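You operate a simulated robot arm through the tools that you are given. There is no shell and no other tool. Be economical: measure what you need, move in short steps, check, and stop when the job is done.

You are at the controls of a simulated robot arm. One attempt, no reset.

JOB
Tidy up at the table top. At the end: the new bulb stands on top of the yellow lemon yoghurt; the dill planter (marked "2 WICKS") stands where the new bulb stood; the blue tub (marked "COOL") is on the place at the teal chair; one of the dark tins from the table top is on the place at the yellow chair; whatever was shut is shut again. Leave all else as you found it, and nothing knocked over.

Only the result counts: the job must be done as asked and must still hold three seconds after the hand-in. Knocking over, shifting, dropping, spilling or breaking anything else fails it.

ROBOT AND FRAMES
A 5-joint arm with a two-finger parallel gripper, fixed in place. Base frame: the origin is at the foot of the arm, x ahead of it, y to its left, z up; the work surface is at about z = 0. Lengths are in mm, angles in degrees, forces in N, time in s.
With the tool pointing down near the work surface it reaches from about 260 to 680 mm from the base axis. Its first joint turns from -66.0 to 66.0 degrees. The tool tilts only in the upright plane through the base axis and itself; it spins freely about its own axis. Payload 2.9 kg.
The tool frame sits at the grasp point between the pads (the TCP): z along the fingers, y along the line on which they close. The tips reach 30 mm beyond it. The gripper opens to 110 mm. The fingers are 20 mm wide and 10 mm thick; the gripper's body (48 by 112 mm) begins 55 mm behind the TCP.
Orientation is told as [roll, pitch, yaw] about the base's x, y, z axes, in that order, counted from this pose: with the fingers straight down and closing along the base's y, the tool's x points along the base's -x, its y along +y and its z along -z.

CONTROLS
- The arm moves only by the tool apply_moves. Its argument "steps" is a list of rows, each a list of 3 entries, a list of its own where there are three numbers: the turn, a rotation vector about the tool's x, y, z in degrees, then the shift along the tool's x, y, z in mm, then the finger opening in mm, from 0 to 110. In form: [[[wx, wy, wz], [x, y, z], hand], ...]. A call has 1 to 10 rows; each row shifts and turns the commanded pose from where the row before left it, along the tool's axes as they then stand. Rows are played at 5 a second. More than 50 mm and 8.6 degrees between two rows, or a gripper value outside its range, and nothing of the call is played. Where a pose cannot be reached the arm comes as near as it can. A force on the tool above 40 N (or 10 N above the force at the start of the call, whichever is more), or a blocked arm, ends the call early, and 0.2 s more pass. Each finger travels about 108 mm/s and halts on what it meets, pressing with about 26 N; the grip force reading is that of the motor and also rises with nothing between the fingers. The clock runs only during rows and for 0.2 s after the last one: add rows that do not move to give the fingers time. It gives the time, the measured TCP pose, the force on the tool (base axes), the opening and the grip force at its end, in the units of the frame above (readings bear some noise).
- Cameras (640 x 400 px; columns grow to the right, rows downward): "scene" is fixed at [32.5, -457.6, 587.8]; the picture's right is [0.78, -0.63, 0.00], its down [-0.45, -0.55, -0.71] and it looks along [0.45, 0.55, -0.71] (base axes); focal length 295 px, centre (320, 200). "wrist" rides on the gripper at [72, 17, -103] in the tool frame; the picture's right is [-0.23, 0.97, 0.00], its down [-0.76, -0.18, -0.62] and it looks along [-0.61, -0.14, 0.78] (tool axes); focal length 222 px, centre (320, 200). There is no depth. A picture from a camera that has moved, and an enlarged one, comes with that camera's place and axes in the base frame and with its lens.
- camera(camera): a new picture of that camera. It takes no simulated time.
- enlarge(camera, box): a new picture of the part [left, top, right, bottom] of that camera's present view, enlarged. It takes no simulated time.
- job_done(): hands the job in; it is judged then, once.

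Work in short steps. Places have to be worked out from the pictures, the camera data and where the tool is seen: move nearer, look again, correct. Check each grasp and each placing, and mend what went wrong. You have 120 turns and 64 pictures in all, those below and enlarged ones among them. Open the gripper and draw the arm clear of the work before you hand the job in, unless the task says otherwise; then end with one line.

The tools are called after "Call:" as a command line: name --argument value ..., lists and objects as JSON in quotes. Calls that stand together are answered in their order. apply_moves: Moves the arm, as the interface text tells. Its arguments: {"type":"object","properties":{"steps":{"type":"array"}},"required":["steps"]} The other tools are called the same way: camera (camera) takes a picture; enlarge (camera, box) takes an enlarged picture of a part of a camera's view; job_done () hands the job in.

At the start:

```text
t: 0.0
ee_pos: [377.4, 31.7, 313.8]
tcp_rot: [0.1, 0.0, 0.0]
contact_force: [0.9, 0.6, -0.4]
width: 110.0
grip_force: 0.1
```

scene: 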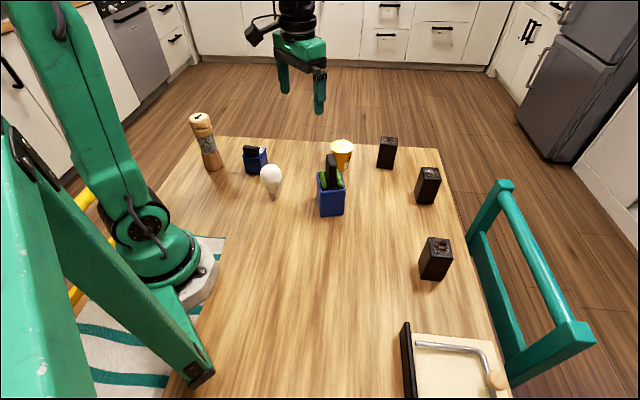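
wrist: 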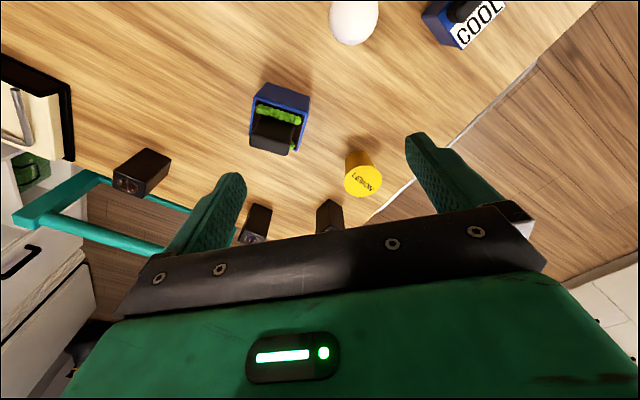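

I'll start with enlarged views of the scene, so I can identify the objects and check what's open or shut.

Call:
enlarge --camera "scene" --box '[170, 90, 490, 290]'

Call:
enlarge --camera "scene" --box '[360, 240, 600, 390]'

Call:
enlarge --camera "wrist" --box '[200, 0, 520, 200]'

```text
2.00 times, centred on (330, 190) of scene
camera zoom: at [32.5, -457.6, 587.8], right [0.78, -0.63, 0.0], down [-0.45, -0.55, -0.71], along [0.45, 0.55, -0.71], focal length 590 px, centre (300, 220)
```

zoom: 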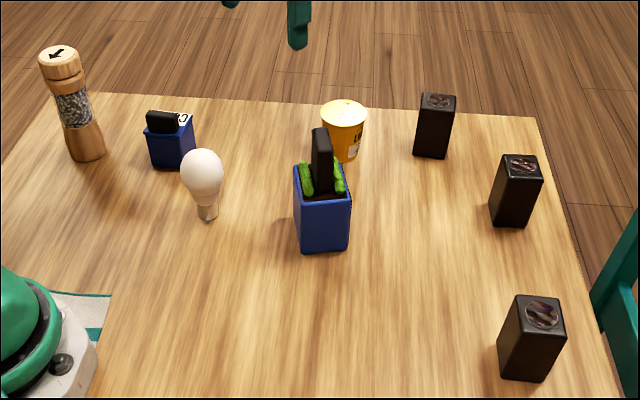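

```text
2.67 times, centred on (480, 315) of scene
camera zoom: at [32.5, -457.6, 587.8], right [0.78, -0.63, 0.0], down [-0.45, -0.55, -0.71], along [0.45, 0.55, -0.71], focal length 786 px, centre (-107, -107)
```

zoom: 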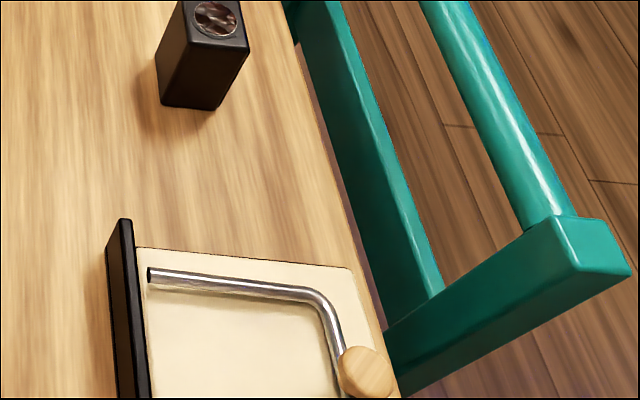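

```text
2.00 times, centred on (360, 100) of wrist
camera zoom: at [304.8, 48.4, 416.5], right [0.23, 0.97, 0.0], down [0.76, -0.18, 0.62], along [0.61, -0.14, -0.78], focal length 444 px, centre (240, 400)
```

zoom: 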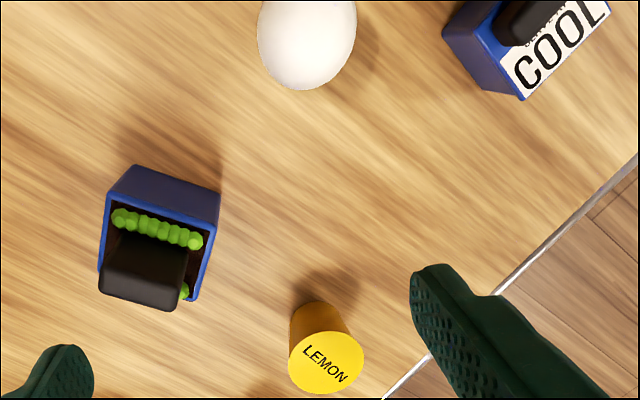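

The table lies at about 45° to the base. Before planning I'll turn the wrist camera toward the box on the right and the teal chair.

Call:
apply_moves --steps '[[[0, 0, 0], [15.4, -46.4, 0], 110], [[0, 0, 0], [15.4, -46.4, 0], 110], [[0, 0, 0], [15.4, -46.4, 0], 110], [[0, 0, 0], [15.4, -46.4, 0], 110], [[0, 0, 0], [15.4, -46.4, 0], 110], [[0, 0, 8.5], [0, 0, 0], 110], [[0, 0, 8.5], [0, 0, 0], 110], [[0, 0, 8.5], [0, 0, 0], 110], [[0, 0, 8.5], [0, 0, 0], 110], [[0, 0, 8.5], [0, 0, 0], 110]]'

Call:
camera --camera "wrist"

```text
t: 2.2
ee_pos: [299.5, -199.9, 314.4]
tcp_rot: [-0.1, 0.0, -42.8]
contact_force: [0.0, -0.7, -0.3]
width: 110.3
grip_force: 0.1
```

```text
58 pictures are left
camera wrist: at [258.4, -138.9, 417.1], right [0.83, 0.56, 0.0], down [0.44, -0.65, 0.62], along [0.35, -0.52, -0.78], focal length 222 px, centre (320, 200)
```

wrist: 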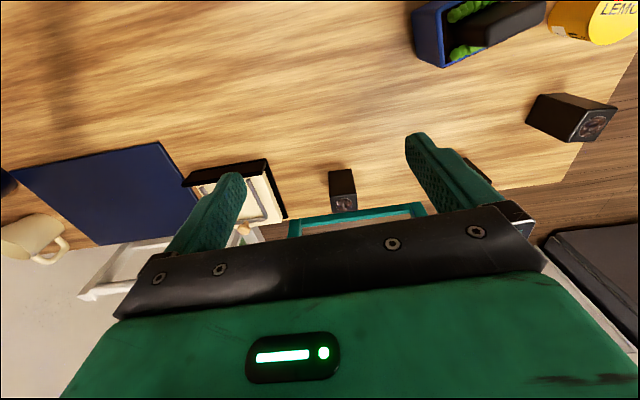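

There is a navy mat and a mug beyond the box. I'll go further that way and look again.

Call:
apply_moves --steps '[[[0, 0, 0], [-5, -46.2, 0], 110], [[0, 0, 0], [-5, -46.2, 0], 110], [[0, 0, 0], [-5, -46.2, 0], 110], [[0, 0, 0], [-5, -46.2, 0], 110], [[0, 0, 8.5], [0, 0, 0], 110], [[0, 0, 8.5], [0, 0, 0], 110], [[0, 0, 8.5], [0, 0, 0], 110], [[0, 0, 8.5], [0, 0, 0], 110]]'

Call:
camera --camera "wrist"

Call:
camera --camera "scene"

```text
t: 4.0
ee_pos: [191.1, -350.0, 316.0]
tcp_rot: [0.0, 0.0, -76.6]
contact_force: [-0.6, 0.7, -1.0]
width: 109.7
grip_force: 0.0
```

```text
57 pictures are left
camera wrist: at [189.9, -275.9, 417.3], right [1.0, 0.0, 0.0], down [0.0, -0.78, 0.62], along [0.0, -0.62, -0.78], focal length 222 px, centre (320, 200)
```

wrist: 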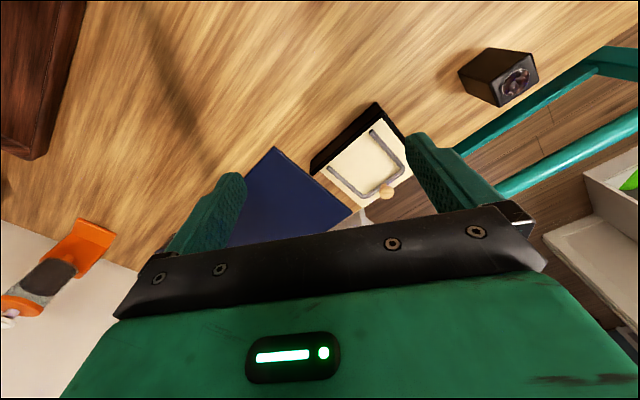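

```text
56 pictures are left
```

scene: 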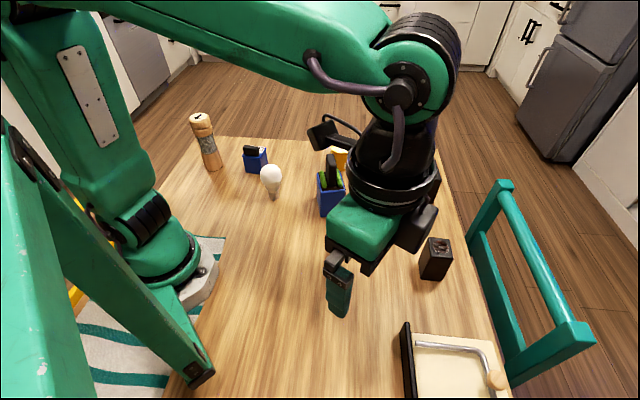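

I'll zoom in on the parts of this view I can't identify.

Call:
enlarge --camera "wrist" --box '[240, 60, 480, 240]'

Call:
enlarge --camera "wrist" --box '[0, 0, 240, 320]'

```text
2.22 times, centred on (360, 150) of wrist
camera zoom: at [189.9, -275.9, 417.3], right [1.0, 0.0, 0.0], down [0.0, -0.78, 0.62], along [0.0, -0.62, -0.78], focal length 494 px, centre (231, 311)
```

zoom: 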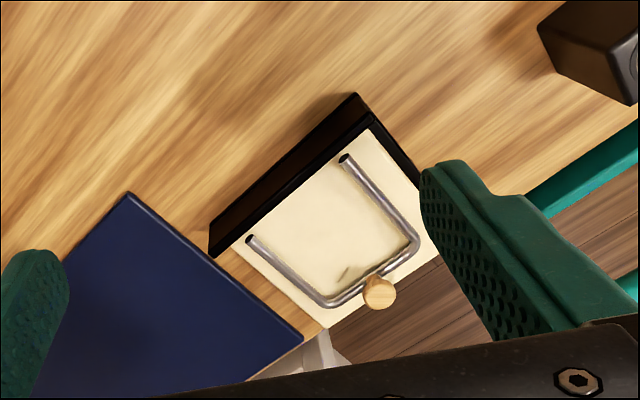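

```text
1.25 times, centred on (120, 160) of wrist
camera zoom: at [189.9, -275.9, 417.3], right [1.0, 0.0, 0.0], down [0.0, -0.78, 0.62], along [0.0, -0.62, -0.78], focal length 278 px, centre (570, 250)
```

zoom: 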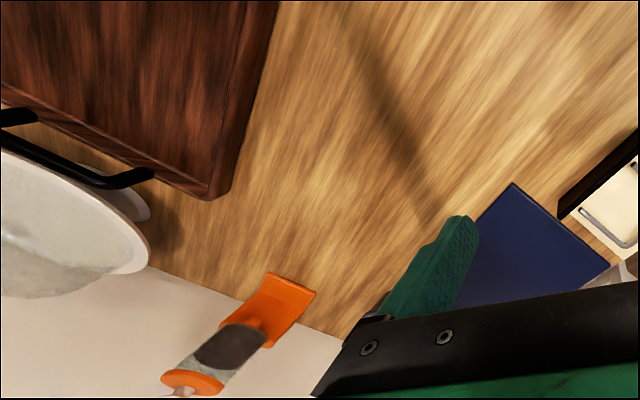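

Next, the teal chair's side of the table.

Call:
apply_moves --steps '[[[0, 0, 0], [9.8, 45.3, 0], 110], [[0, 0, 0], [9.8, 45.3, 0], 110], [[0, 0, 0], [9.8, 45.3, 0], 110], [[0, 0, 0], [9.8, 45.3, 0], 110], [[0, 0, 0], [9.8, 45.3, 0], 110], [[0, 0, -8.5], [0, 0, 0], 110], [[0, 0, -8.5], [0, 0, 0], 110], [[0, 0, -8.5], [0, 0, 0], 110], [[0, 0, -8.5], [0, 0, 0], 110], [[0, 0, -8.5], [0, 0, 0], 110]]'

Call:
camera --camera "wrist"

```text
t: 6.2
ee_pos: [400.2, -247.7, 314.3]
tcp_rot: [0.0, 0.0, -33.9]
contact_force: [0.1, -1.0, -0.1]
width: 109.8
grip_force: 0.1
```

```text
53 pictures are left
camera wrist: at [348.4, -194.4, 417.0], right [0.73, 0.68, 0.0], down [0.53, -0.57, 0.62], along [0.43, -0.46, -0.78], focal length 222 px, centre (320, 200)
```

wrist: 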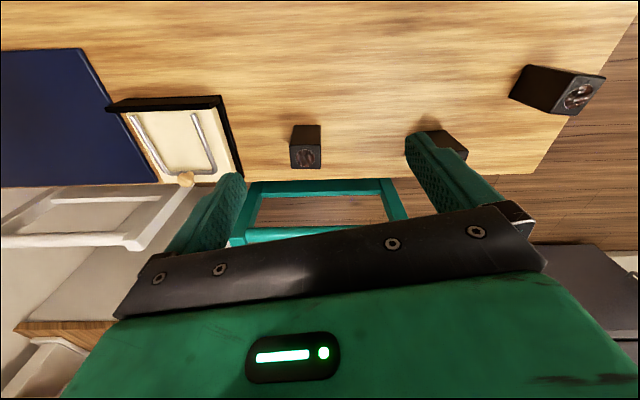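

The teal chair's place has no mat. The chair's middle meets the table edge at about (541,-392), so its place centres near (440,-295), and a dark tin stands almost on it. Next I'll look at the yellow chair's side.

Call:
apply_moves --steps '[[[0, 0, 0], [37.4, 28.8, 0], 110], [[0, 0, 0], [37.4, 28.8, 0], 110], [[0, 0, 0], [37.4, 28.8, 0], 110], [[0, 0, 0], [37.4, 28.8, 0], 110], [[0, 0, 0], [37.4, 28.8, 0], 110], [[0, 0, 0], [37.4, 28.8, 0], 110], [[0, 0, 0], [37.4, 28.8, 0], 110], [[0, 0, 0], [37.4, 28.8, 0], 110], [[0, 0, 0], [37.4, 28.8, 0], 110], [[0, 0, 0], [37.4, 28.8, 0], 110]]'

Call:
apply_moves --steps '[[[0, 0, -8.5], [0, 0, 0], 110], [[0, 0, -8.5], [0, 0, 0], 110], [[0, 0, -8.5], [0, 0, 0], 110], [[0, 0, -8.5], [0, 0, 0], 110], [[0, 0, -8.5], [0, 0, 0], 110], [[0, 0, -8.5], [0, 0, 0], 110], [[0, 0, -8.5], [0, 0, 0], 110], [[0, 0, -8.5], [0, 0, 0], 110], [[0, 0, -8.5], [0, 0, 0], 110], [[0, 0, -8.5], [0, 0, 0], 110]]'

Call:
camera --camera "wrist"

Call:
apply_moves --steps '[[[0, 0, -8.5], [0, 0, 0], 110], [[0, 0, -8.5], [0, 0, 0], 110], [[0, 0, -8.5], [0, 0, 0], 110], [[0, 0, -8.5], [0, 0, 0], 110], [[0, 0, -8.5], [0, 0, 0], 110], [[0, 0, -8.5], [0, 0, 0], 110], [[0, 0, -8.5], [0, 0, 0], 110], [[0, 0, -8.5], [0, 0, 0], 110], [[0, 0, -8.5], [0, 0, 0], 110], [[0, 0, -8.5], [0, 0, 0], 110]]'

Call:
camera --camera "wrist"

```text
t: 8.4
ee_pos: [250.5, 198.5, 316.6]
tcp_rot: [0.0, 0.0, -34.0]
contact_force: [0.4, 0.5, 0.2]
width: 110.3
grip_force: 0.1
```

```text
t: 10.6
ee_pos: [251.5, 199.4, 314.1]
tcp_rot: [0.0, 0.0, 51.3]
contact_force: [-0.4, 0.5, 0.0]
width: 110.1
grip_force: 0.1
```

```text
52 pictures are left
camera wrist: at [191.0, 152.3, 417.0], right [-0.62, 0.79, 0.0], down [0.62, 0.48, 0.62], along [0.49, 0.38, -0.78], focal length 222 px, centre (320, 200)
```

wrist: 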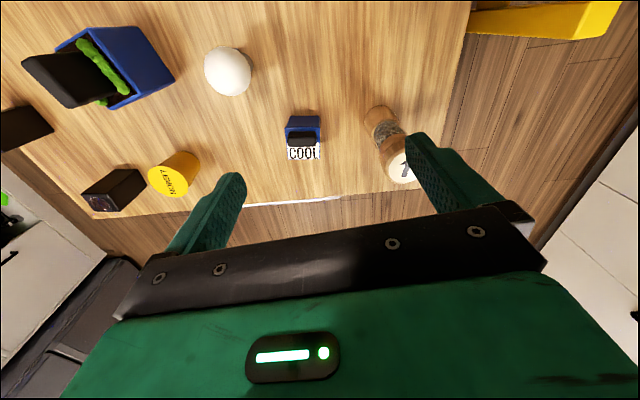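

```text
t: 12.8
ee_pos: [249.6, 199.9, 314.4]
tcp_rot: [0.0, -0.1, 136.2]
contact_force: [0.4, -0.2, 0.7]
width: 110.1
grip_force: 0.2
```

```text
51 pictures are left
camera wrist: at [289.9, 135.6, 416.9], right [-0.84, -0.55, 0.0], down [-0.43, 0.66, 0.62], along [-0.34, 0.52, -0.78], focal length 222 px, centre (320, 200)
```

wrist: 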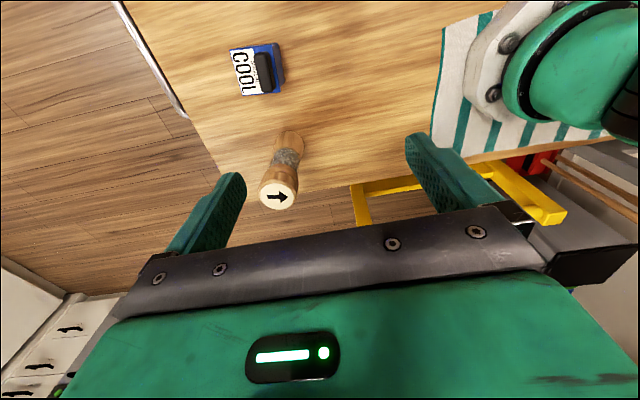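

A yellow chair stands on the robot's side, and a striped mat lies under the robot's foot. I need a better view of the yellow chair and its place.

Call:
apply_moves --steps '[[[0, 0, 0], [-27.7, 14.4, -25], 110], [[0, 0, 0], [-27.7, 14.4, -25], 110], [[0, 0, 0], [-27.7, 14.4, -25], 110], [[0, 0, 0], [-27.7, 14.4, -25], 110], [[0, 0, -8.5], [0, 0, 0], 110], [[0, 0, -8.5], [0, 0, 0], 110], [[0, 0, -8.5], [0, 0, 0], 110]]'

Call:
camera --camera "wrist"

```text
t: 14.4
ee_pos: [130.5, 232.7, 414.5]
tcp_rot: [0.0, 0.0, 161.6]
contact_force: [0.9, 0.7, -0.2]
width: 110.0
grip_force: 0.1
```

```text
50 pictures are left
camera wrist: at [193.5, 194.0, 516.5], right [-0.52, -0.85, 0.0], down [-0.67, 0.41, 0.62], along [-0.53, 0.33, -0.78], focal length 222 px, centre (320, 200)
```

wrist: 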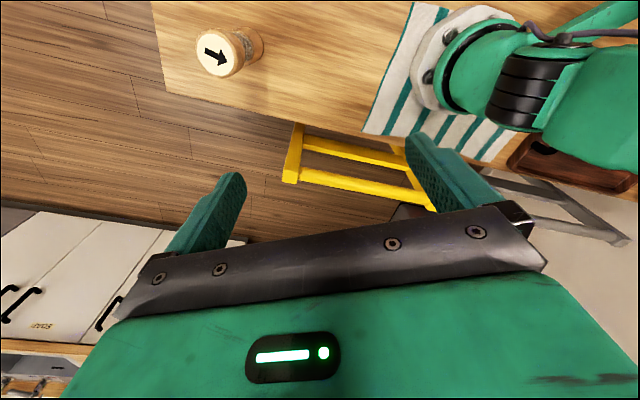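

The yellow chair has no mat in front of it. The striped mat beside it lies under the robot. The yellow chair's middle would fall inside the robot's foot, so the part of its place I can reach is around (115,235).

I'll clear the tin off the teal place first and go hover above it.

Call:
apply_moves --steps '[[[0, 0, 6.65], [0, 0, 0], 110], [[0, 0, 6.65], [0, 0, 0], 110], [[0, 0, 6.65], [0, 0, 0], 110], [[0, 0, 6.65], [0, 0, 0], 110], [[0, 0, 0], [45, 12.86, 0], 110], [[0, 0, 0], [45, 12.86, 0], 110], [[0, 0, 0], [45, 12.86, 0], 110], [[0, 0, 0], [45, 12.86, 0], 110], [[0, 0, 0], [45, 12.86, 0], 110], [[0, 0, 0], [45, 12.86, 0], 110]]'

Call:
apply_moves --steps '[[[0, 0, 0], [45, 12.86, 15], 110], [[0, 0, 0], [45, 12.86, 15], 110], [[0, 0, 0], [45, 12.86, 15], 110], [[0, 0, 0], [45, 12.86, 15], 110], [[0, 0, 0], [45, 12.86, 15], 110], [[0, 0, 0], [45, 12.86, 15], 110], [[0, 0, 0], [45, 12.86, 15], 110], [[0, 0, 0], [45, 12.86, 15], 110], [[0, 0, 0], [0, 0, 45], 110]]'

Call:
camera --camera "wrist"

```text
t: 16.6
ee_pos: [266.9, -11.1, 415.1]
tcp_rot: [0.0, -0.1, 134.9]
contact_force: [0.4, 0.3, 0.7]
width: 110.0
grip_force: 0.0
```

```text
t: 18.6
ee_pos: [447.9, -337.2, 248.9]
tcp_rot: [0.0, 0.0, 134.9]
contact_force: [-1.0, 0.0, -0.3]
width: 110.3
grip_force: 0.0
```

```text
49 pictures are left
camera wrist: at [484.5, -402.2, 352.1], right [-0.85, -0.53, 0.0], down [-0.41, 0.66, 0.62], along [-0.33, 0.53, -0.78], focal length 222 px, centre (320, 200)
```

wrist: 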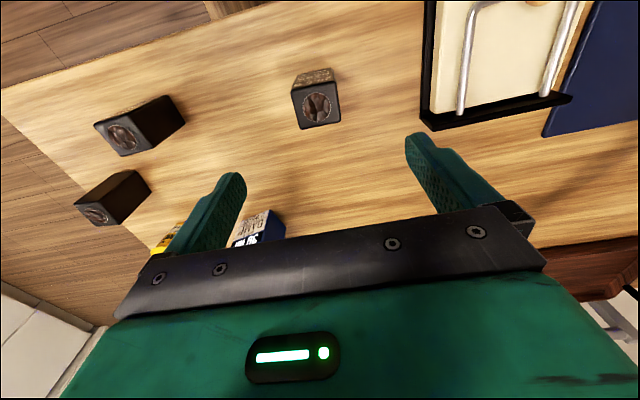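

I'll zoom in on the tins' labels, and on the planter's label as well.

Call:
enlarge --camera "wrist" --box '[270, 50, 370, 140]'

Call:
enlarge --camera "wrist" --box '[60, 80, 300, 270]'

```text
4.44 times, centred on (320, 95) of wrist
camera zoom: at [484.5, -402.2, 352.1], right [-0.85, -0.53, 0.0], down [-0.41, 0.66, 0.62], along [-0.33, 0.53, -0.78], focal length 987 px, centre (320, 667)
```

zoom: 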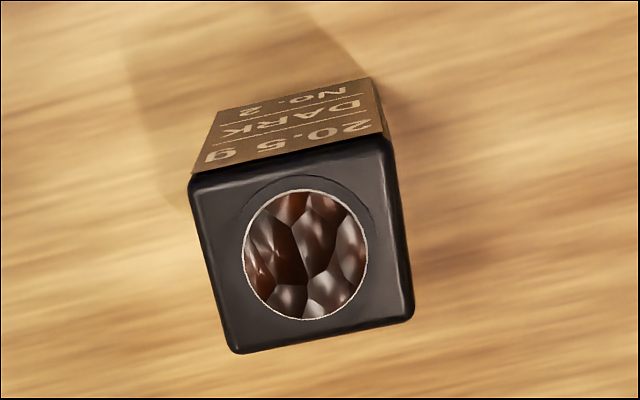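

```text
2.11 times, centred on (180, 175) of wrist
camera zoom: at [484.5, -402.2, 352.1], right [-0.85, -0.53, 0.0], down [-0.41, 0.66, 0.62], along [-0.33, 0.53, -0.78], focal length 468 px, centre (615, 253)
```

zoom: 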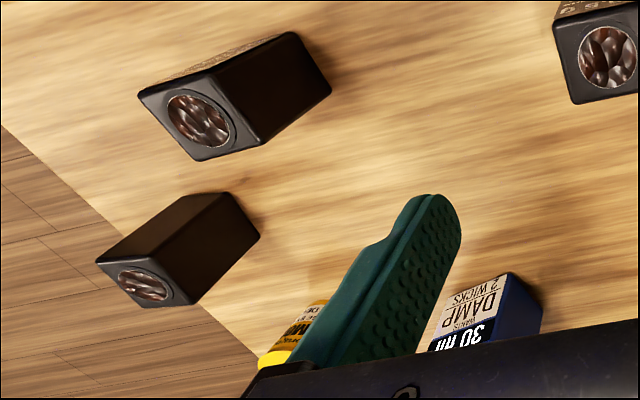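

The tin stands at about (448,-336). It's about 48 mm square and 88 mm tall, turned to about 43°. I'll descend around it with a 2° spin and close the fingers.

Call:
apply_moves --steps '[[[0, 0, 2], [0, 0, 45], 110], [[0, 0, 0], [0, 0, 45], 110], [[0, 0, 0], [0, 0, 45], 110], [[0, 0, 0], [0, 0, 40], 110], [[0, 0, 0], [0, 0, 29], 110], [[0, 0, 0], [0, 0, 0], 48], [[0, 0, 0], [0, 0, 0], 40], [[0, 0, 0], [0, 0, 0], 40], [[0, 0, 0], [0, 0, 0], 40]]'

```text
t: 20.6
ee_pos: [447.0, -339.1, 45.5]
tcp_rot: [0.1, 0.0, 133.0]
contact_force: [0.2, 0.6, -0.2]
width: 51.7
grip_force: 26.5
```

The tin is held at 51.7 mm. I'll lift it and carry it toward the yellow place.

Call:
apply_moves --steps '[[[0, 0, 0], [0, 0, -42.5], 40], [[0, 0, 0], [0, 0, -42.5], 40], [[0, 0, 0], [0, 0, -42.5], 40], [[0, 0, 0], [0, 0, -42.5], 40], [[0, 0, 0], [0, 0, -42.5], 40], [[0, 0, 0], [0, 0, -42.5], 40]]'

Call:
apply_moves --steps '[[[0, 0, 0], [-42.87, -19, 0], 40], [[0, 0, 0], [-42.87, -19, 0], 40], [[0, 0, 0], [-42.87, -19, 0], 40], [[0, 0, 0], [-42.87, -19, 0], 40], [[0, 0, 0], [-42.87, -19, 0], 40], [[0, 0, 0], [-42.87, -19, 0], 40], [[0, 0, 0], [-42.87, -19, 0], 40], [[0, 0, 0], [-42.87, -19, 0], 40], [[0, 0, 0], [-42.87, -19, 0], 40]]'

Call:
apply_moves --steps '[[[0, 0, 0], [-43.25, 3.85, 0], 40], [[0, 0, 0], [-43.25, 3.85, 0], 40], [[0, 0, 0], [-43.25, 3.85, 0], 40], [[0, 0, 0], [-43.25, 3.85, 0], 40], [[0, 0, 0], [-43.25, 3.85, 0], 40], [[0, 0, 0], [-43.25, 3.85, 0], 40]]'

Call:
camera --camera "wrist"

```text
t: 22.0
ee_pos: [447.2, -336.9, 303.1]
tcp_rot: [0.0, -0.1, 133.0]
contact_force: [-1.1, -0.1, -0.6]
width: 51.8
grip_force: 26.4
```

```text
t: 24.0
ee_pos: [312.3, 63.9, 304.4]
tcp_rot: [-0.1, 0.1, 132.9]
contact_force: [0.6, -0.2, -0.8]
width: 52.0
grip_force: 26.0
```

```text
t: 25.4
ee_pos: [114.6, 233.2, 300.2]
tcp_rot: [0.0, 0.0, 132.8]
contact_force: [-0.1, -0.1, -1.9]
width: 51.8
grip_force: 26.0
```

```text
46 pictures are left
camera wrist: at [151.7, 168.4, 402.0], right [-0.87, -0.5, 0.0], down [-0.39, 0.68, 0.62], along [-0.31, 0.54, -0.78], focal length 222 px, centre (320, 200)
```

wrist: 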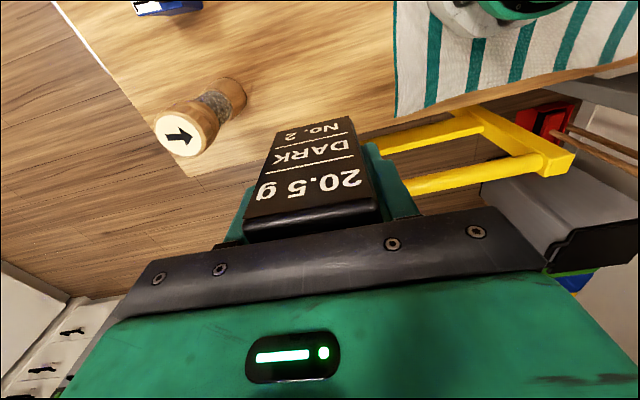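

The tin is over the reachable part of the yellow place. I'll lower it partway and test how close to the base the arm can reach.

Call:
apply_moves --steps '[[[0, 0, 0], [0, 0, 45], 40], [[0, 0, 0], [0, 0, 45], 40], [[0, 0, 0], [0, 0, 45], 40], [[0, 0, 0], [0, 0, 35], 40], [[0, 0, 0], [0, 0, 20], 40], [[0, 0, 0], [0, 0, 20], 40]]'

Call:
apply_moves --steps '[[[0, 0, 0], [3, 12, 0], 40], [[0, 0, 0], [3, 12, 0], 40], [[0, 0, 0], [0, 0, 0], 40]]'

```text
t: 26.8
ee_pos: [116.7, 234.3, 89.3]
tcp_rot: [0.0, 0.0, 132.9]
contact_force: [0.1, 0.1, -0.5]
width: 51.6
grip_force: 26.1
```

```text
t: 27.6
ee_pos: [107.0, 213.6, 91.8]
tcp_rot: [0.2, 0.1, 132.9]
contact_force: [-0.7, 0.0, -1.5]
width: 52.0
grip_force: 25.7
out of reach, approached as far as the arm can: row 2
```

The arm reaches r≈239 mm. I'll descend here and watch whether it holds the radius.

Call:
apply_moves --steps '[[[0, 0, 0], [-0.5, -2, 15], 40], [[0, 0, 0], [0, 0, 15], 40], [[0, 0, 0], [0, 0, 0], 40]]'

```text
t: 28.4
ee_pos: [109.7, 220.6, 61.8]
tcp_rot: [0.1, 0.0, 132.9]
contact_force: [-0.1, -0.1, -1.3]
width: 51.8
grip_force: 26.5
out of reach, approached as far as the arm can: row 2
```

Call:
apply_moves --steps '[[[0, 0, 0], [-1, -4, 7], 40], [[0, 0, 0], [-0.5, -2, 6], 40], [[0, 0, 0], [0, 0, 0], 40]]'

```text
t: 29.2
ee_pos: [113.0, 225.4, 49.5]
tcp_rot: [0.0, 0.1, 132.9]
contact_force: [-0.4, -0.6, -0.2]
width: 51.6
grip_force: 25.7
```

Now at r≈252 and z 49.5. I'll lower the last 4 mm to the surface and check the force.

Call:
apply_moves --steps '[[[0, 0, 0], [0, 0, 2], 40], [[0, 0, 0], [0, 0, 1.5], 40], [[0, 0, 0], [0, 0, 0], 40]]'

Call:
camera --camera "scene"

```text
t: 30.0
ee_pos: [115.8, 225.6, 45.1]
tcp_rot: [0.0, -0.1, 132.9]
contact_force: [-0.3, 0.2, -1.7]
width: 51.5
grip_force: 26.1
```

```text
45 pictures are left
```

scene: 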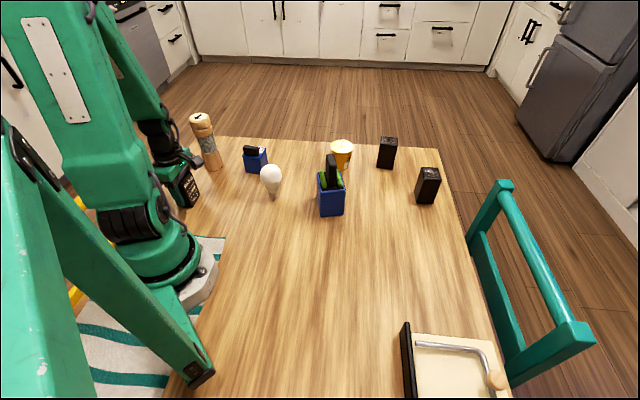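

I'll lower 1 mm more, then release by opening a little and rise.

Call:
apply_moves --steps '[[[0, 0, 0], [0, 0, 1], 40], [[0, 0, 0], [0, 0, 0], 60], [[0, 0, 0], [0, 0, 0], 80], [[0, 0, 0], [0, 0, 0], 80]]'

Call:
apply_moves --steps '[[[0, 0, 0], [0, 0, -40], 80], [[0, 0, 0], [0, 0, -45], 80], [[0, 0, 0], [0, 0, -45], 80], [[0, 0, 0], [0, 0, -45], 80], [[0, 0, 0], [-10, -40, 0], 110]]'

Call:
camera --camera "wrist"

```text
t: 31.0
ee_pos: [113.0, 225.6, 43.7]
tcp_rot: [0.0, 0.0, 132.9]
contact_force: [-0.8, -0.4, -0.8]
width: 79.9
grip_force: 0.1
```

```text
t: 32.2
ee_pos: [132.9, 260.7, 223.6]
tcp_rot: [0.0, 0.0, 132.9]
contact_force: [-0.2, -0.4, 0.0]
width: 110.0
grip_force: 0.0
```

```text
44 pictures are left
camera wrist: at [170.0, 196.1, 325.2], right [-0.87, -0.5, 0.0], down [-0.39, 0.68, 0.62], along [-0.31, 0.54, -0.78], focal length 222 px, centre (320, 200)
```

wrist: 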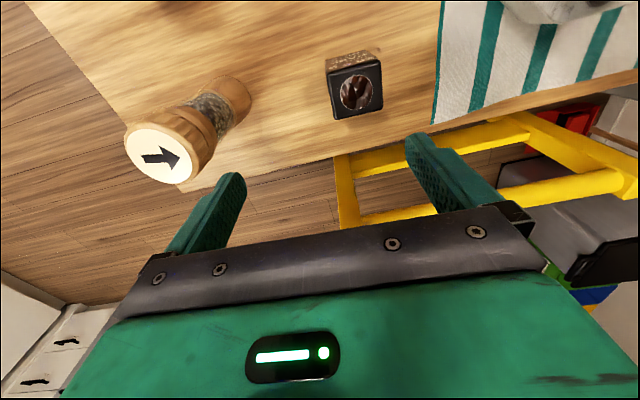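

The tin stands upright at about (113,225), in front of the yellow chair's span and clear of the mat. Next I'll rise and go to the COOL tub.

Call:
apply_moves --steps '[[[0, 0, 0], [0, 0, -45], 110], [[0, 0, 0], [0, 0, -45], 110], [[0, 0, 0], [32.9, -22.9, 0], 110], [[0, 0, 0], [32.9, -22.9, 0], 110], [[0, 0, 0], [32.9, -22.9, 0], 110], [[0, 0, 0], [32.9, -22.9, 0], 110], [[0, 0, 0], [32.9, -22.9, 0], 110], [[0, 0, 0], [0, 0, 40], 110]]'

Call:
enlarge --camera "wrist" --box '[200, 0, 460, 200]'

```text
t: 34.0
ee_pos: [330.5, 218.7, 268.7]
tcp_rot: [0.0, 0.0, 132.9]
contact_force: [0.7, 1.0, 0.2]
width: 110.0
grip_force: 0.1
```

```text
2.00 times, centred on (330, 100) of wrist
camera zoom: at [367.1, 153.5, 371.2], right [-0.87, -0.5, 0.0], down [-0.39, 0.68, 0.62], along [-0.31, 0.54, -0.78], focal length 444 px, centre (300, 400)
```

zoom: 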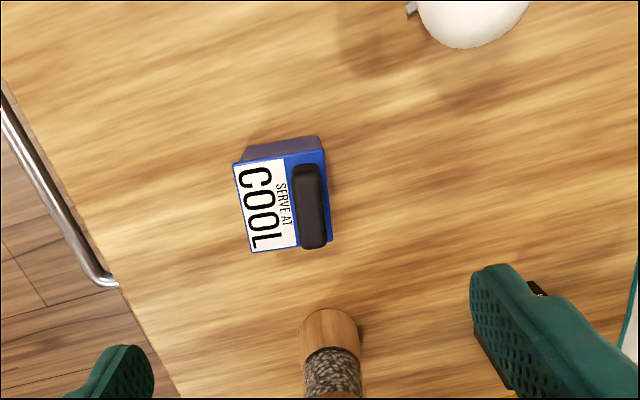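

The tub is about 57 mm square and about 57 mm tall, centred near (335,230), with faces at about 38°. I'll align to it, come down partway and check.

Call:
apply_moves --steps '[[[0, 0, 0], [-5.2, -11, 0], 110], [[0, 0, 4.5], [0, 0, 45], 110], [[0, 0, 0], [0, 0, 45], 110], [[0, 0, 0], [0, 0, 45], 110]]'

Call:
camera --camera "wrist"

```text
t: 35.0
ee_pos: [336.6, 228.8, 131.7]
tcp_rot: [0.1, -0.1, 128.4]
contact_force: [0.2, 0.4, -0.5]
width: 109.9
grip_force: 0.0
```

```text
42 pictures are left
camera wrist: at [367.8, 159.6, 234.1], right [-0.9, -0.43, 0.0], down [-0.33, 0.71, 0.62], along [-0.27, 0.56, -0.78], focal length 222 px, centre (320, 200)
```

wrist: 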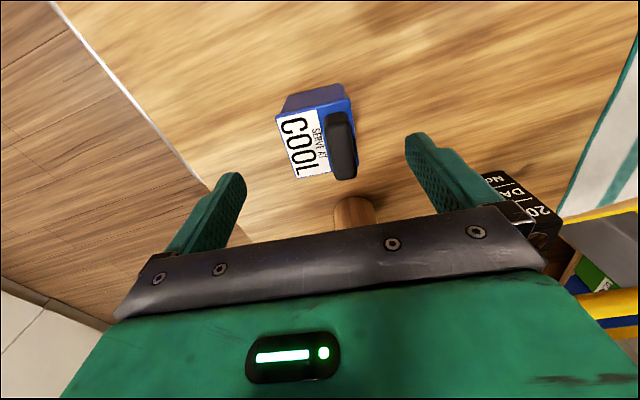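

The alignment is good. The handle's top is at about z 89, so I'll grip with the TCP at z≈42, which leaves the gripper body clear.

Call:
apply_moves --steps '[[[0, 0, 0], [0, 0, 40], 110], [[0, 0, 0], [0, 0, 30], 110], [[0, 0, 0], [0, 0, 20], 110], [[0, 0, 0], [0, 0, 0], 60], [[0, 0, 0], [0, 0, 0], 45], [[0, 0, 0], [0, 0, 0], 45], [[0, 0, 0], [0, 0, 0], 45]]'

```text
t: 36.6
ee_pos: [334.7, 228.2, 41.4]
tcp_rot: [0.1, 0.0, 128.4]
contact_force: [0.0, 0.6, -0.3]
width: 56.0
grip_force: 25.6
```

The tub is held at 56 mm. I'll lift it and carry it to the teal place at (455,-305).

Call:
apply_moves --steps '[[[0, 0, 0], [0, 0, -43], 45], [[0, 0, 0], [0, 0, -43], 45], [[0, 0, 0], [0, 0, -43], 45], [[0, 0, 0], [0, 0, -43], 45], [[0, 0, 0], [0, 0, -43], 45], [[0, 0, 0], [0, 0, -43], 45], [[0, 0, 0], [41.1, 19.8, 0], 45], [[0, 0, 0], [41.1, 19.8, 0], 45], [[0, 0, 0], [41.1, 19.8, 0], 45], [[0, 0, 0], [41.1, 19.8, 0], 45]]'

Call:
apply_moves --steps '[[[0, 0, 0], [41.1, 19.8, 0], 45], [[0, 0, 0], [41.1, 19.8, 0], 45], [[0, 0, 0], [41.1, 19.8, 0], 45], [[0, 0, 0], [41.1, 19.8, 0], 45], [[0, 0, 0], [41.1, 19.8, 0], 45], [[0, 0, 0], [41.1, 19.8, 0], 45], [[0, 0, 0], [41.1, 19.8, 0], 45], [[0, 0, 0], [41.1, 19.8, 0], 45], [[0, 0, 0], [0, 0, 45], 45], [[0, 0, 0], [0, 0, 45], 45]]'

Call:
camera --camera "scene"

```text
t: 38.8
ee_pos: [376.2, 52.0, 300.5]
tcp_rot: [0.0, 0.0, 128.5]
contact_force: [0.4, -0.3, -2.2]
width: 55.7
grip_force: 26.1
```

```text
t: 41.0
ee_pos: [456.2, -302.5, 212.6]
tcp_rot: [0.0, 0.0, 128.4]
contact_force: [0.3, 0.6, -1.6]
width: 55.6
grip_force: 26.1
```

```text
41 pictures are left
```

scene: 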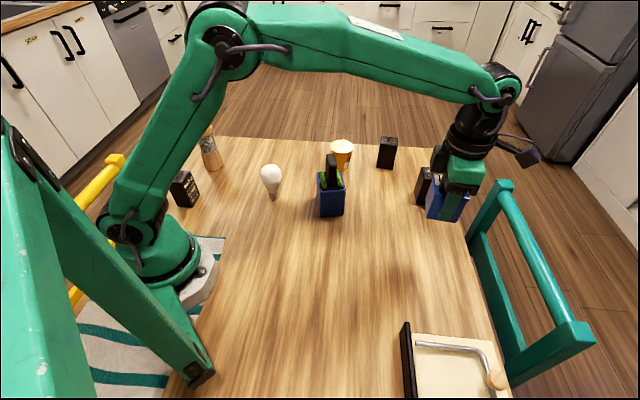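

The tub is above its spot with nothing below it. I'll lower it to the surface.

Call:
apply_moves --steps '[[[0, 0, 0], [0, 0, 45], 45], [[0, 0, 0], [0, 0, 45], 45], [[0, 0, 0], [0, 0, 40], 45], [[0, 0, 0], [0, 0, 25], 45], [[0, 0, 0], [0, 0, 10], 45], [[0, 0, 0], [0, 0, 3], 45], [[0, 0, 0], [0, 0, 0], 45]]'

```text
t: 42.6
ee_pos: [456.1, -305.9, 44.8]
tcp_rot: [0.0, 0.0, 128.4]
contact_force: [-0.1, 0.7, -1.7]
width: 55.7
grip_force: 26.1
```

Call:
apply_moves --steps '[[[0, 0, 0], [0, 0, 1.5], 45], [[0, 0, 0], [0, 0, 1], 45], [[0, 0, 0], [0, 0, 0], 45]]'

```text
t: 43.4
ee_pos: [457.7, -305.0, 42.9]
tcp_rot: [-0.1, 0.0, 128.4]
contact_force: [0.7, -0.2, 3.6]
width: 55.9
grip_force: 26.1
```

The upward force shows the tub has touched the table. I'll release it and rise.

Call:
apply_moves --steps '[[[0, 0, 0], [0, 0, 0], 65], [[0, 0, 0], [0, 0, 0], 85], [[0, 0, 0], [0, 0, 0], 100], [[0, 0, 0], [0, 0, -40], 100], [[0, 0, 0], [0, 0, -45], 100], [[0, 0, 0], [0, 0, -45], 100], [[0, 0, 0], [0, 0, -45], 100], [[0, 0, 0], [0, 0, -45], 100]]'

Call:
camera --camera "wrist"

```text
t: 45.2
ee_pos: [456.0, -305.2, 260.4]
tcp_rot: [0.0, 0.0, 128.3]
contact_force: [0.1, 0.2, -0.6]
width: 99.7
grip_force: 0.0
```

```text
40 pictures are left
camera wrist: at [486.7, -372.5, 362.2], right [-0.9, -0.43, 0.0], down [-0.33, 0.71, 0.62], along [-0.27, 0.56, -0.78], focal length 222 px, centre (320, 200)
```

wrist: 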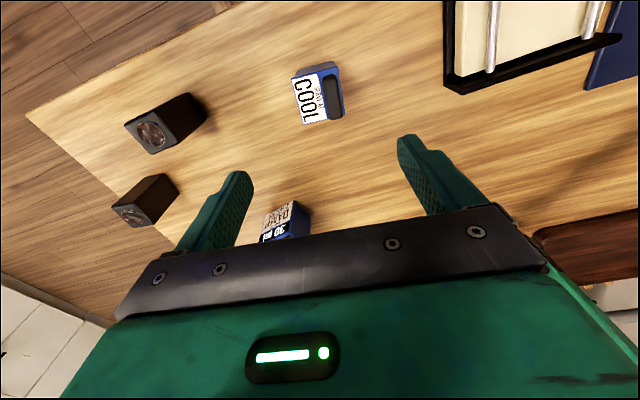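

The tub is standing on the teal place. Next I'll hover over the bulb to measure it.

Call:
apply_moves --steps '[[[0, 0, 0], [0, 0, -40], 110], [[0, 0, 0], [-43.96, -13.4, 0], 110], [[0, 0, 0], [-43.96, -13.4, 0], 110], [[0, 0, 0], [-43.96, -13.4, 0], 110], [[0, 0, 0], [-43.96, -13.4, 0], 110], [[0, 0, 0], [-43.96, -13.4, 0], 110], [[0, 0, 0], [-43.96, -13.4, 0], 110], [[0, 0, 0], [-43.96, -13.4, 0], 110], [[0, 0, 0], [-43.96, -13.4, 0], 110], [[0, 0, 0], [-43.96, -13.4, 0], 110]]'

Call:
camera --camera "wrist"

Call:
enlarge --camera "scene" --box '[220, 130, 380, 230]'

```text
t: 47.4
ee_pos: [306.5, 78.0, 300.5]
tcp_rot: [0.0, 0.0, 128.4]
contact_force: [-0.3, 0.9, 1.3]
width: 110.1
grip_force: 0.2
```

```text
39 pictures are left
camera wrist: at [337.5, 10.2, 403.7], right [-0.9, -0.43, 0.0], down [-0.33, 0.71, 0.62], along [-0.27, 0.56, -0.78], focal length 222 px, centre (320, 200)
```

wrist: 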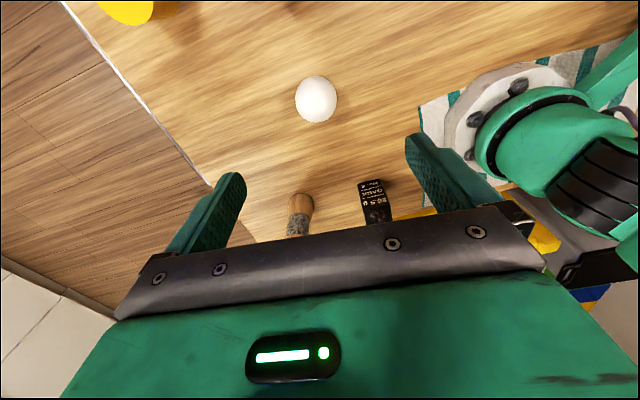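

```text
4.00 times, centred on (300, 180) of scene
camera zoom: at [32.5, -457.7, 587.8], right [0.78, -0.63, 0.0], down [-0.45, -0.55, -0.71], along [0.45, 0.55, -0.71], focal length 1179 px, centre (400, 280)
```

zoom: 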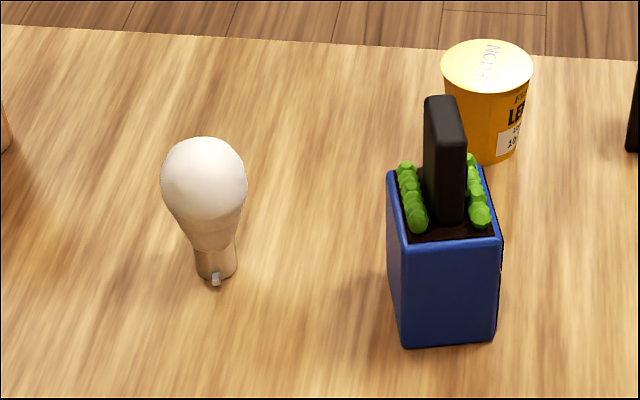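

The bulb's globe is about 55 mm wide, centred near (307,83), with its centre at about z 88. I'll shift over it and look from lower down.

Call:
apply_moves --steps '[[[0, 0, 0], [-2.9, -3.6, 0], 110], [[0, 0, 0], [0, 0, 45], 110], [[0, 0, 0], [0, 0, 45], 110], [[0, 0, 0], [0, 0, 45], 110], [[0, 0, 0], [0, 0, 0], 110]]'

Call:
enlarge --camera "wrist" --box '[220, 80, 420, 205]'

```text
t: 48.6
ee_pos: [305.7, 84.4, 161.6]
tcp_rot: [0.0, 0.0, 128.4]
contact_force: [0.0, -0.6, 0.9]
width: 110.1
grip_force: 0.0
```

```text
3.20 times, centred on (320, 142) of wrist
camera zoom: at [336.7, 16.8, 264.7], right [-0.9, -0.43, 0.0], down [-0.33, 0.71, 0.62], along [-0.27, 0.56, -0.78], focal length 711 px, centre (320, 384)
```

zoom: 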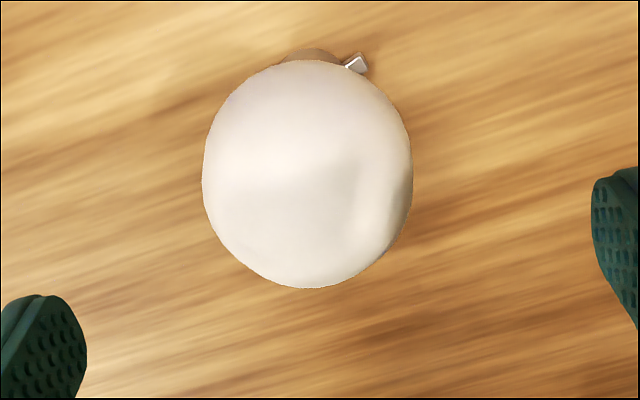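

The bulb sits about 2.5 mm off centre. I'll correct that, descend to its widest part and close slowly.

Call:
apply_moves --steps '[[[0, 0, 0], [1.5, -2.5, 0], 110], [[0, 0, 0], [0, 0, 40], 110], [[0, 0, 0], [0, 0, 39], 110], [[0, 0, 0], [0, 0, 0], 80], [[0, 0, 0], [0, 0, 0], 66]]'

Call:
enlarge --camera "wrist" --box '[200, 80, 440, 230]'

Call:
enlarge --camera "scene" --box '[220, 130, 380, 230]'

```text
t: 49.8
ee_pos: [308.7, 85.9, 85.2]
tcp_rot: [0.0, 0.0, 128.4]
contact_force: [0.5, 0.1, 0.2]
width: 66.0
grip_force: 0.0
```

```text
2.67 times, centred on (320, 155) of wrist
camera zoom: at [339.7, 17.9, 187.1], right [-0.9, -0.43, 0.0], down [-0.33, 0.71, 0.62], along [-0.27, 0.56, -0.78], focal length 592 px, centre (320, 320)
```

zoom: 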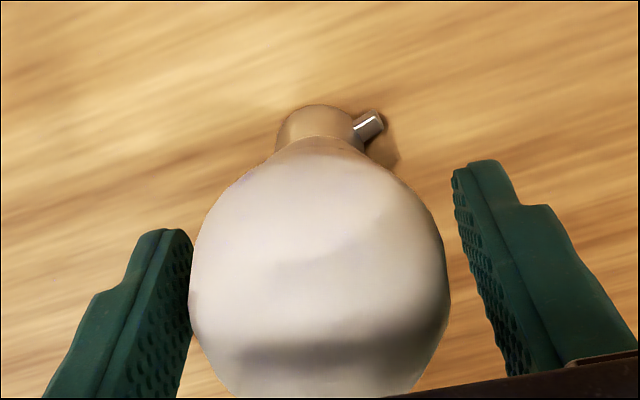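

```text
4.00 times, centred on (300, 180) of scene
camera zoom: at [32.5, -457.6, 587.8], right [0.78, -0.63, 0.0], down [-0.45, -0.55, -0.71], along [0.45, 0.55, -0.71], focal length 1179 px, centre (400, 280)
```

zoom: 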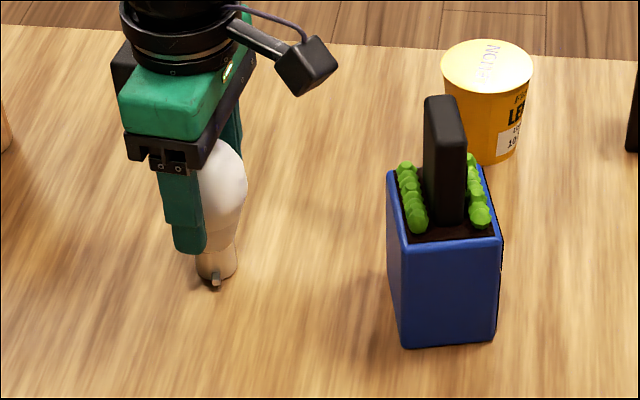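

The bulb is centred between the pads, so I'll close gently.

Call:
apply_moves --steps '[[[0, 0, 0], [0, 0, 0], 60], [[0, 0, 0], [0, 0, 0], 56], [[0, 0, 0], [0, 0, 0], 53], [[0, 0, 0], [0, 0, 0], 50], [[0, 0, 0], [0, 0, 0], 45], [[0, 0, 0], [0, 0, 0], 45], [[0, 0, 0], [0, 0, 0], 45]]'

Call:
enlarge --camera "wrist" --box '[200, 80, 440, 230]'

```text
t: 51.4
ee_pos: [308.6, 84.9, 84.4]
tcp_rot: [0.0, 0.0, 128.3]
contact_force: [0.9, 0.5, -0.3]
width: 55.5
grip_force: 25.9
```

```text
2.67 times, centred on (320, 155) of wrist
camera zoom: at [339.7, 17.9, 187.3], right [-0.9, -0.43, 0.0], down [-0.33, 0.71, 0.62], along [-0.27, 0.56, -0.78], focal length 592 px, centre (320, 320)
```

zoom: 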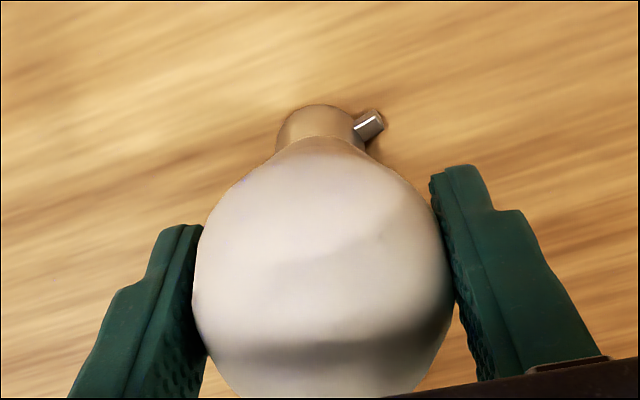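

The bulb is gripped, and its spot is about (307,85). I'll lift it and place the camera beside the lemon cup to measure the cup.

Call:
apply_moves --steps '[[[0, 0, 0], [0, 0, -40], 45], [[0, 0, 0], [0, 0, -40], 45], [[0, 0, 0], [0, 0, -40], 45], [[0, 0, 0], [0, 0, -40], 45], [[0, 0, 0], [0, 0, -40], 45], [[0, 0, 0], [45.6, -16.2, 0], 45], [[0, 0, 0], [45.6, -16.2, 0], 45], [[0, 0, 0], [45.6, -16.2, 0], 45], [[0, 0, 0], [0, 0, 0], 45]]'

Call:
camera --camera "wrist"

Call:
enlarge --camera "scene" --box '[300, 110, 420, 200]'

```text
t: 53.4
ee_pos: [433.6, 9.3, 290.1]
tcp_rot: [0.0, 0.2, 128.4]
contact_force: [-0.7, 0.4, -0.8]
width: 55.7
grip_force: 26.4
```

```text
33 pictures are left
camera wrist: at [465.1, -59.1, 392.5], right [-0.9, -0.43, 0.0], down [-0.33, 0.71, 0.62], along [-0.27, 0.56, -0.78], focal length 222 px, centre (320, 200)
```

wrist: 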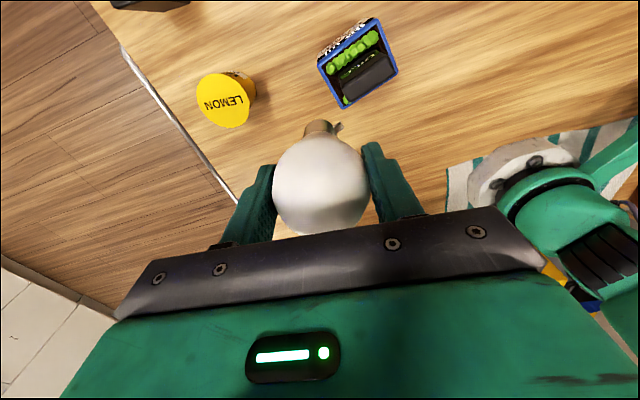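

```text
4.44 times, centred on (360, 155) of scene
camera zoom: at [32.5, -457.7, 587.8], right [0.78, -0.63, 0.0], down [-0.45, -0.55, -0.71], along [0.45, 0.55, -0.71], focal length 1310 px, centre (142, 400)
```

zoom: 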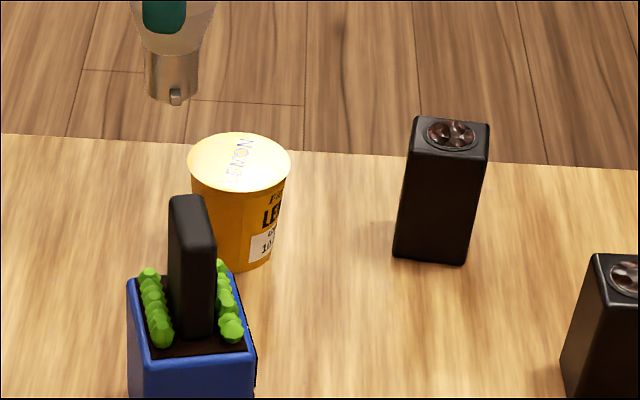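

I triangulated the cup's lid centre at (543.5, 65.4, 84). I'll move the bulb above it and check before lowering.

Call:
apply_moves --steps '[[[0, 0, 0], [8, -40.4, 0], 45], [[0, 0, 0], [8, -40.4, 0], 45], [[0, 0, 0], [8, -40.4, 0], 45], [[0, 0, 0], [0, 0, 40], 45], [[0, 0, 0], [0, 0, 40], 45], [[0, 0, 0], [0, 0, 15], 45], [[0, 0, 0], [0, 0, 0], 45]]'

Call:
enlarge --camera "scene" --box '[300, 90, 420, 180]'

Call:
enlarge --camera "wrist" --box '[220, 80, 420, 205]'

```text
t: 55.0
ee_pos: [541.0, 63.3, 191.9]
tcp_rot: [0.0, 0.0, 128.4]
contact_force: [0.5, 0.6, 0.1]
width: 55.2
grip_force: 25.8
```

```text
4.44 times, centred on (360, 135) of scene
camera zoom: at [32.5, -457.6, 587.8], right [0.78, -0.63, 0.0], down [-0.45, -0.55, -0.71], along [0.45, 0.55, -0.71], focal length 1310 px, centre (142, 489)
```

zoom: 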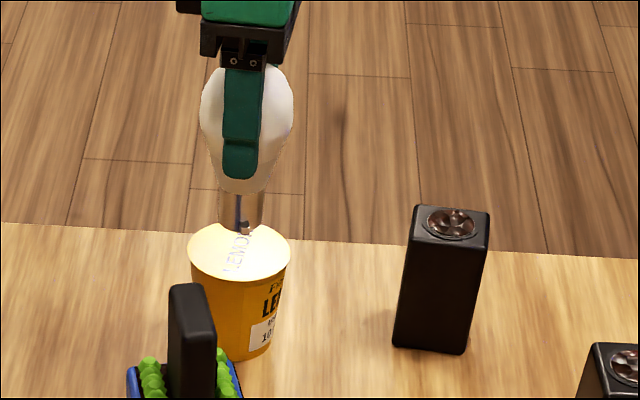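

```text
3.20 times, centred on (320, 142) of wrist
camera zoom: at [571.1, -4.7, 293.1], right [-0.9, -0.43, 0.0], down [-0.33, 0.71, 0.62], along [-0.27, 0.56, -0.78], focal length 711 px, centre (320, 384)
```

zoom: 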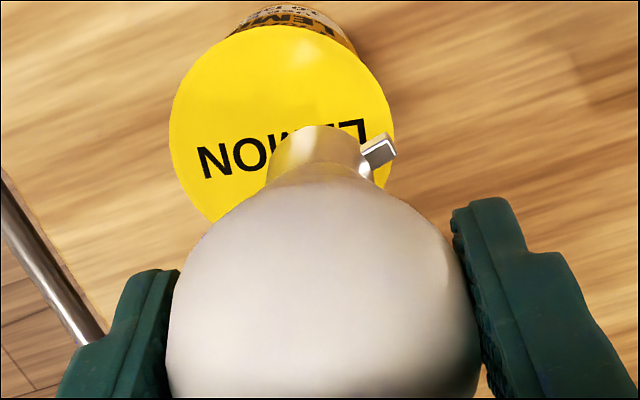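

The lid lies about 9 mm further along the closing line than the bulb. I'll shift that much and look again.

Call:
apply_moves --steps '[[[0, 0, 0], [0, -9, 0], 45], [[0, 0, 0], [0, 0, 8], 45], [[0, 0, 0], [0, 0, 0], 45]]'

Call:
enlarge --camera "scene" --box '[310, 105, 380, 175]'

Call:
enlarge --camera "wrist" --box '[220, 80, 420, 205]'

```text
t: 55.8
ee_pos: [546.1, 70.8, 184.0]
tcp_rot: [0.0, 0.1, 128.4]
contact_force: [0.1, 0.1, -0.8]
width: 55.4
grip_force: 26.1
```

```text
5.71 times, centred on (345, 140) of scene
camera zoom: at [32.5, -457.6, 587.8], right [0.78, -0.63, 0.0], down [-0.45, -0.55, -0.71], along [0.45, 0.55, -0.71], focal length 1685 px, centre (177, 543)
```

zoom: 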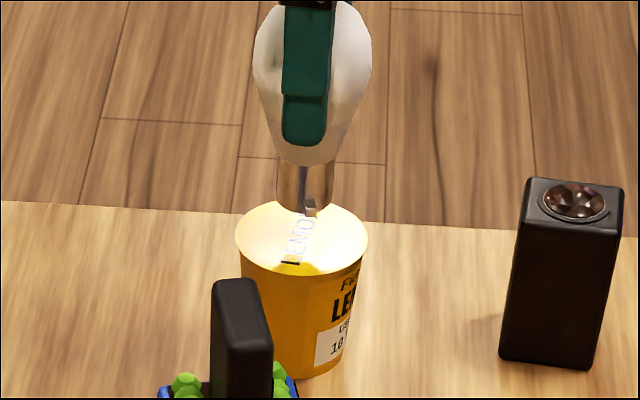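

```text
3.20 times, centred on (320, 142) of wrist
camera zoom: at [577.8, 1.4, 286.7], right [-0.9, -0.43, 0.0], down [-0.33, 0.71, 0.62], along [-0.27, 0.56, -0.78], focal length 711 px, centre (320, 384)
```

zoom: 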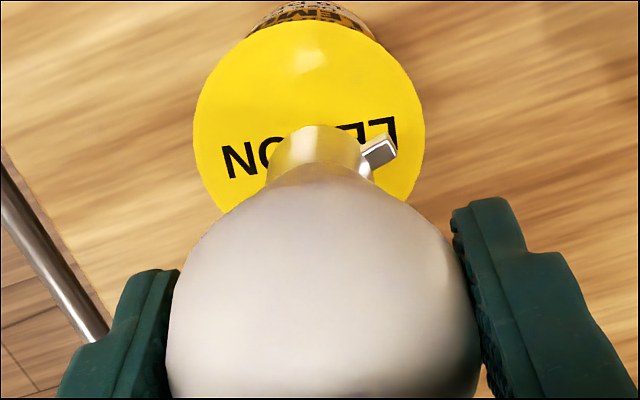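

The offset is now only about 4 mm. I'll correct it, then lower in small steps while watching the force.

Call:
apply_moves --steps '[[[0, 0, 0], [-1.8, -3.4, 0], 45], [[0, 0, 0], [0, 0, 5], 45], [[0, 0, 0], [0, 0, 5], 45], [[0, 0, 0], [0, 0, 0], 45]]'

Call:
apply_moves --steps '[[[0, 0, 0], [0, 0, 1.5], 45], [[0, 0, 0], [0, 0, 1.5], 45], [[0, 0, 0], [0, 0, 0], 45]]'

Call:
enlarge --camera "scene" --box '[310, 105, 380, 175]'

```text
t: 56.8
ee_pos: [549.9, 73.0, 174.3]
tcp_rot: [0.0, -0.1, 128.4]
contact_force: [1.1, 0.0, -0.6]
width: 55.2
grip_force: 26.1
```

```text
t: 57.6
ee_pos: [549.0, 72.7, 171.4]
tcp_rot: [-0.1, 0.1, 128.4]
contact_force: [0.2, 0.5, -1.2]
width: 55.0
grip_force: 26.0
```

```text
5.71 times, centred on (345, 140) of scene
camera zoom: at [32.5, -457.6, 587.8], right [0.78, -0.63, 0.0], down [-0.45, -0.55, -0.71], along [0.45, 0.55, -0.71], focal length 1685 px, centre (177, 543)
```

zoom: 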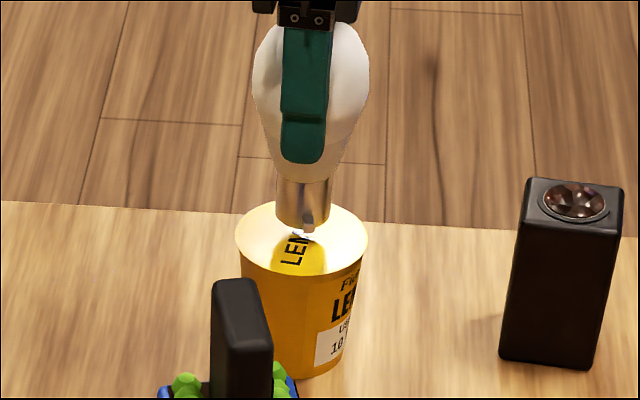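

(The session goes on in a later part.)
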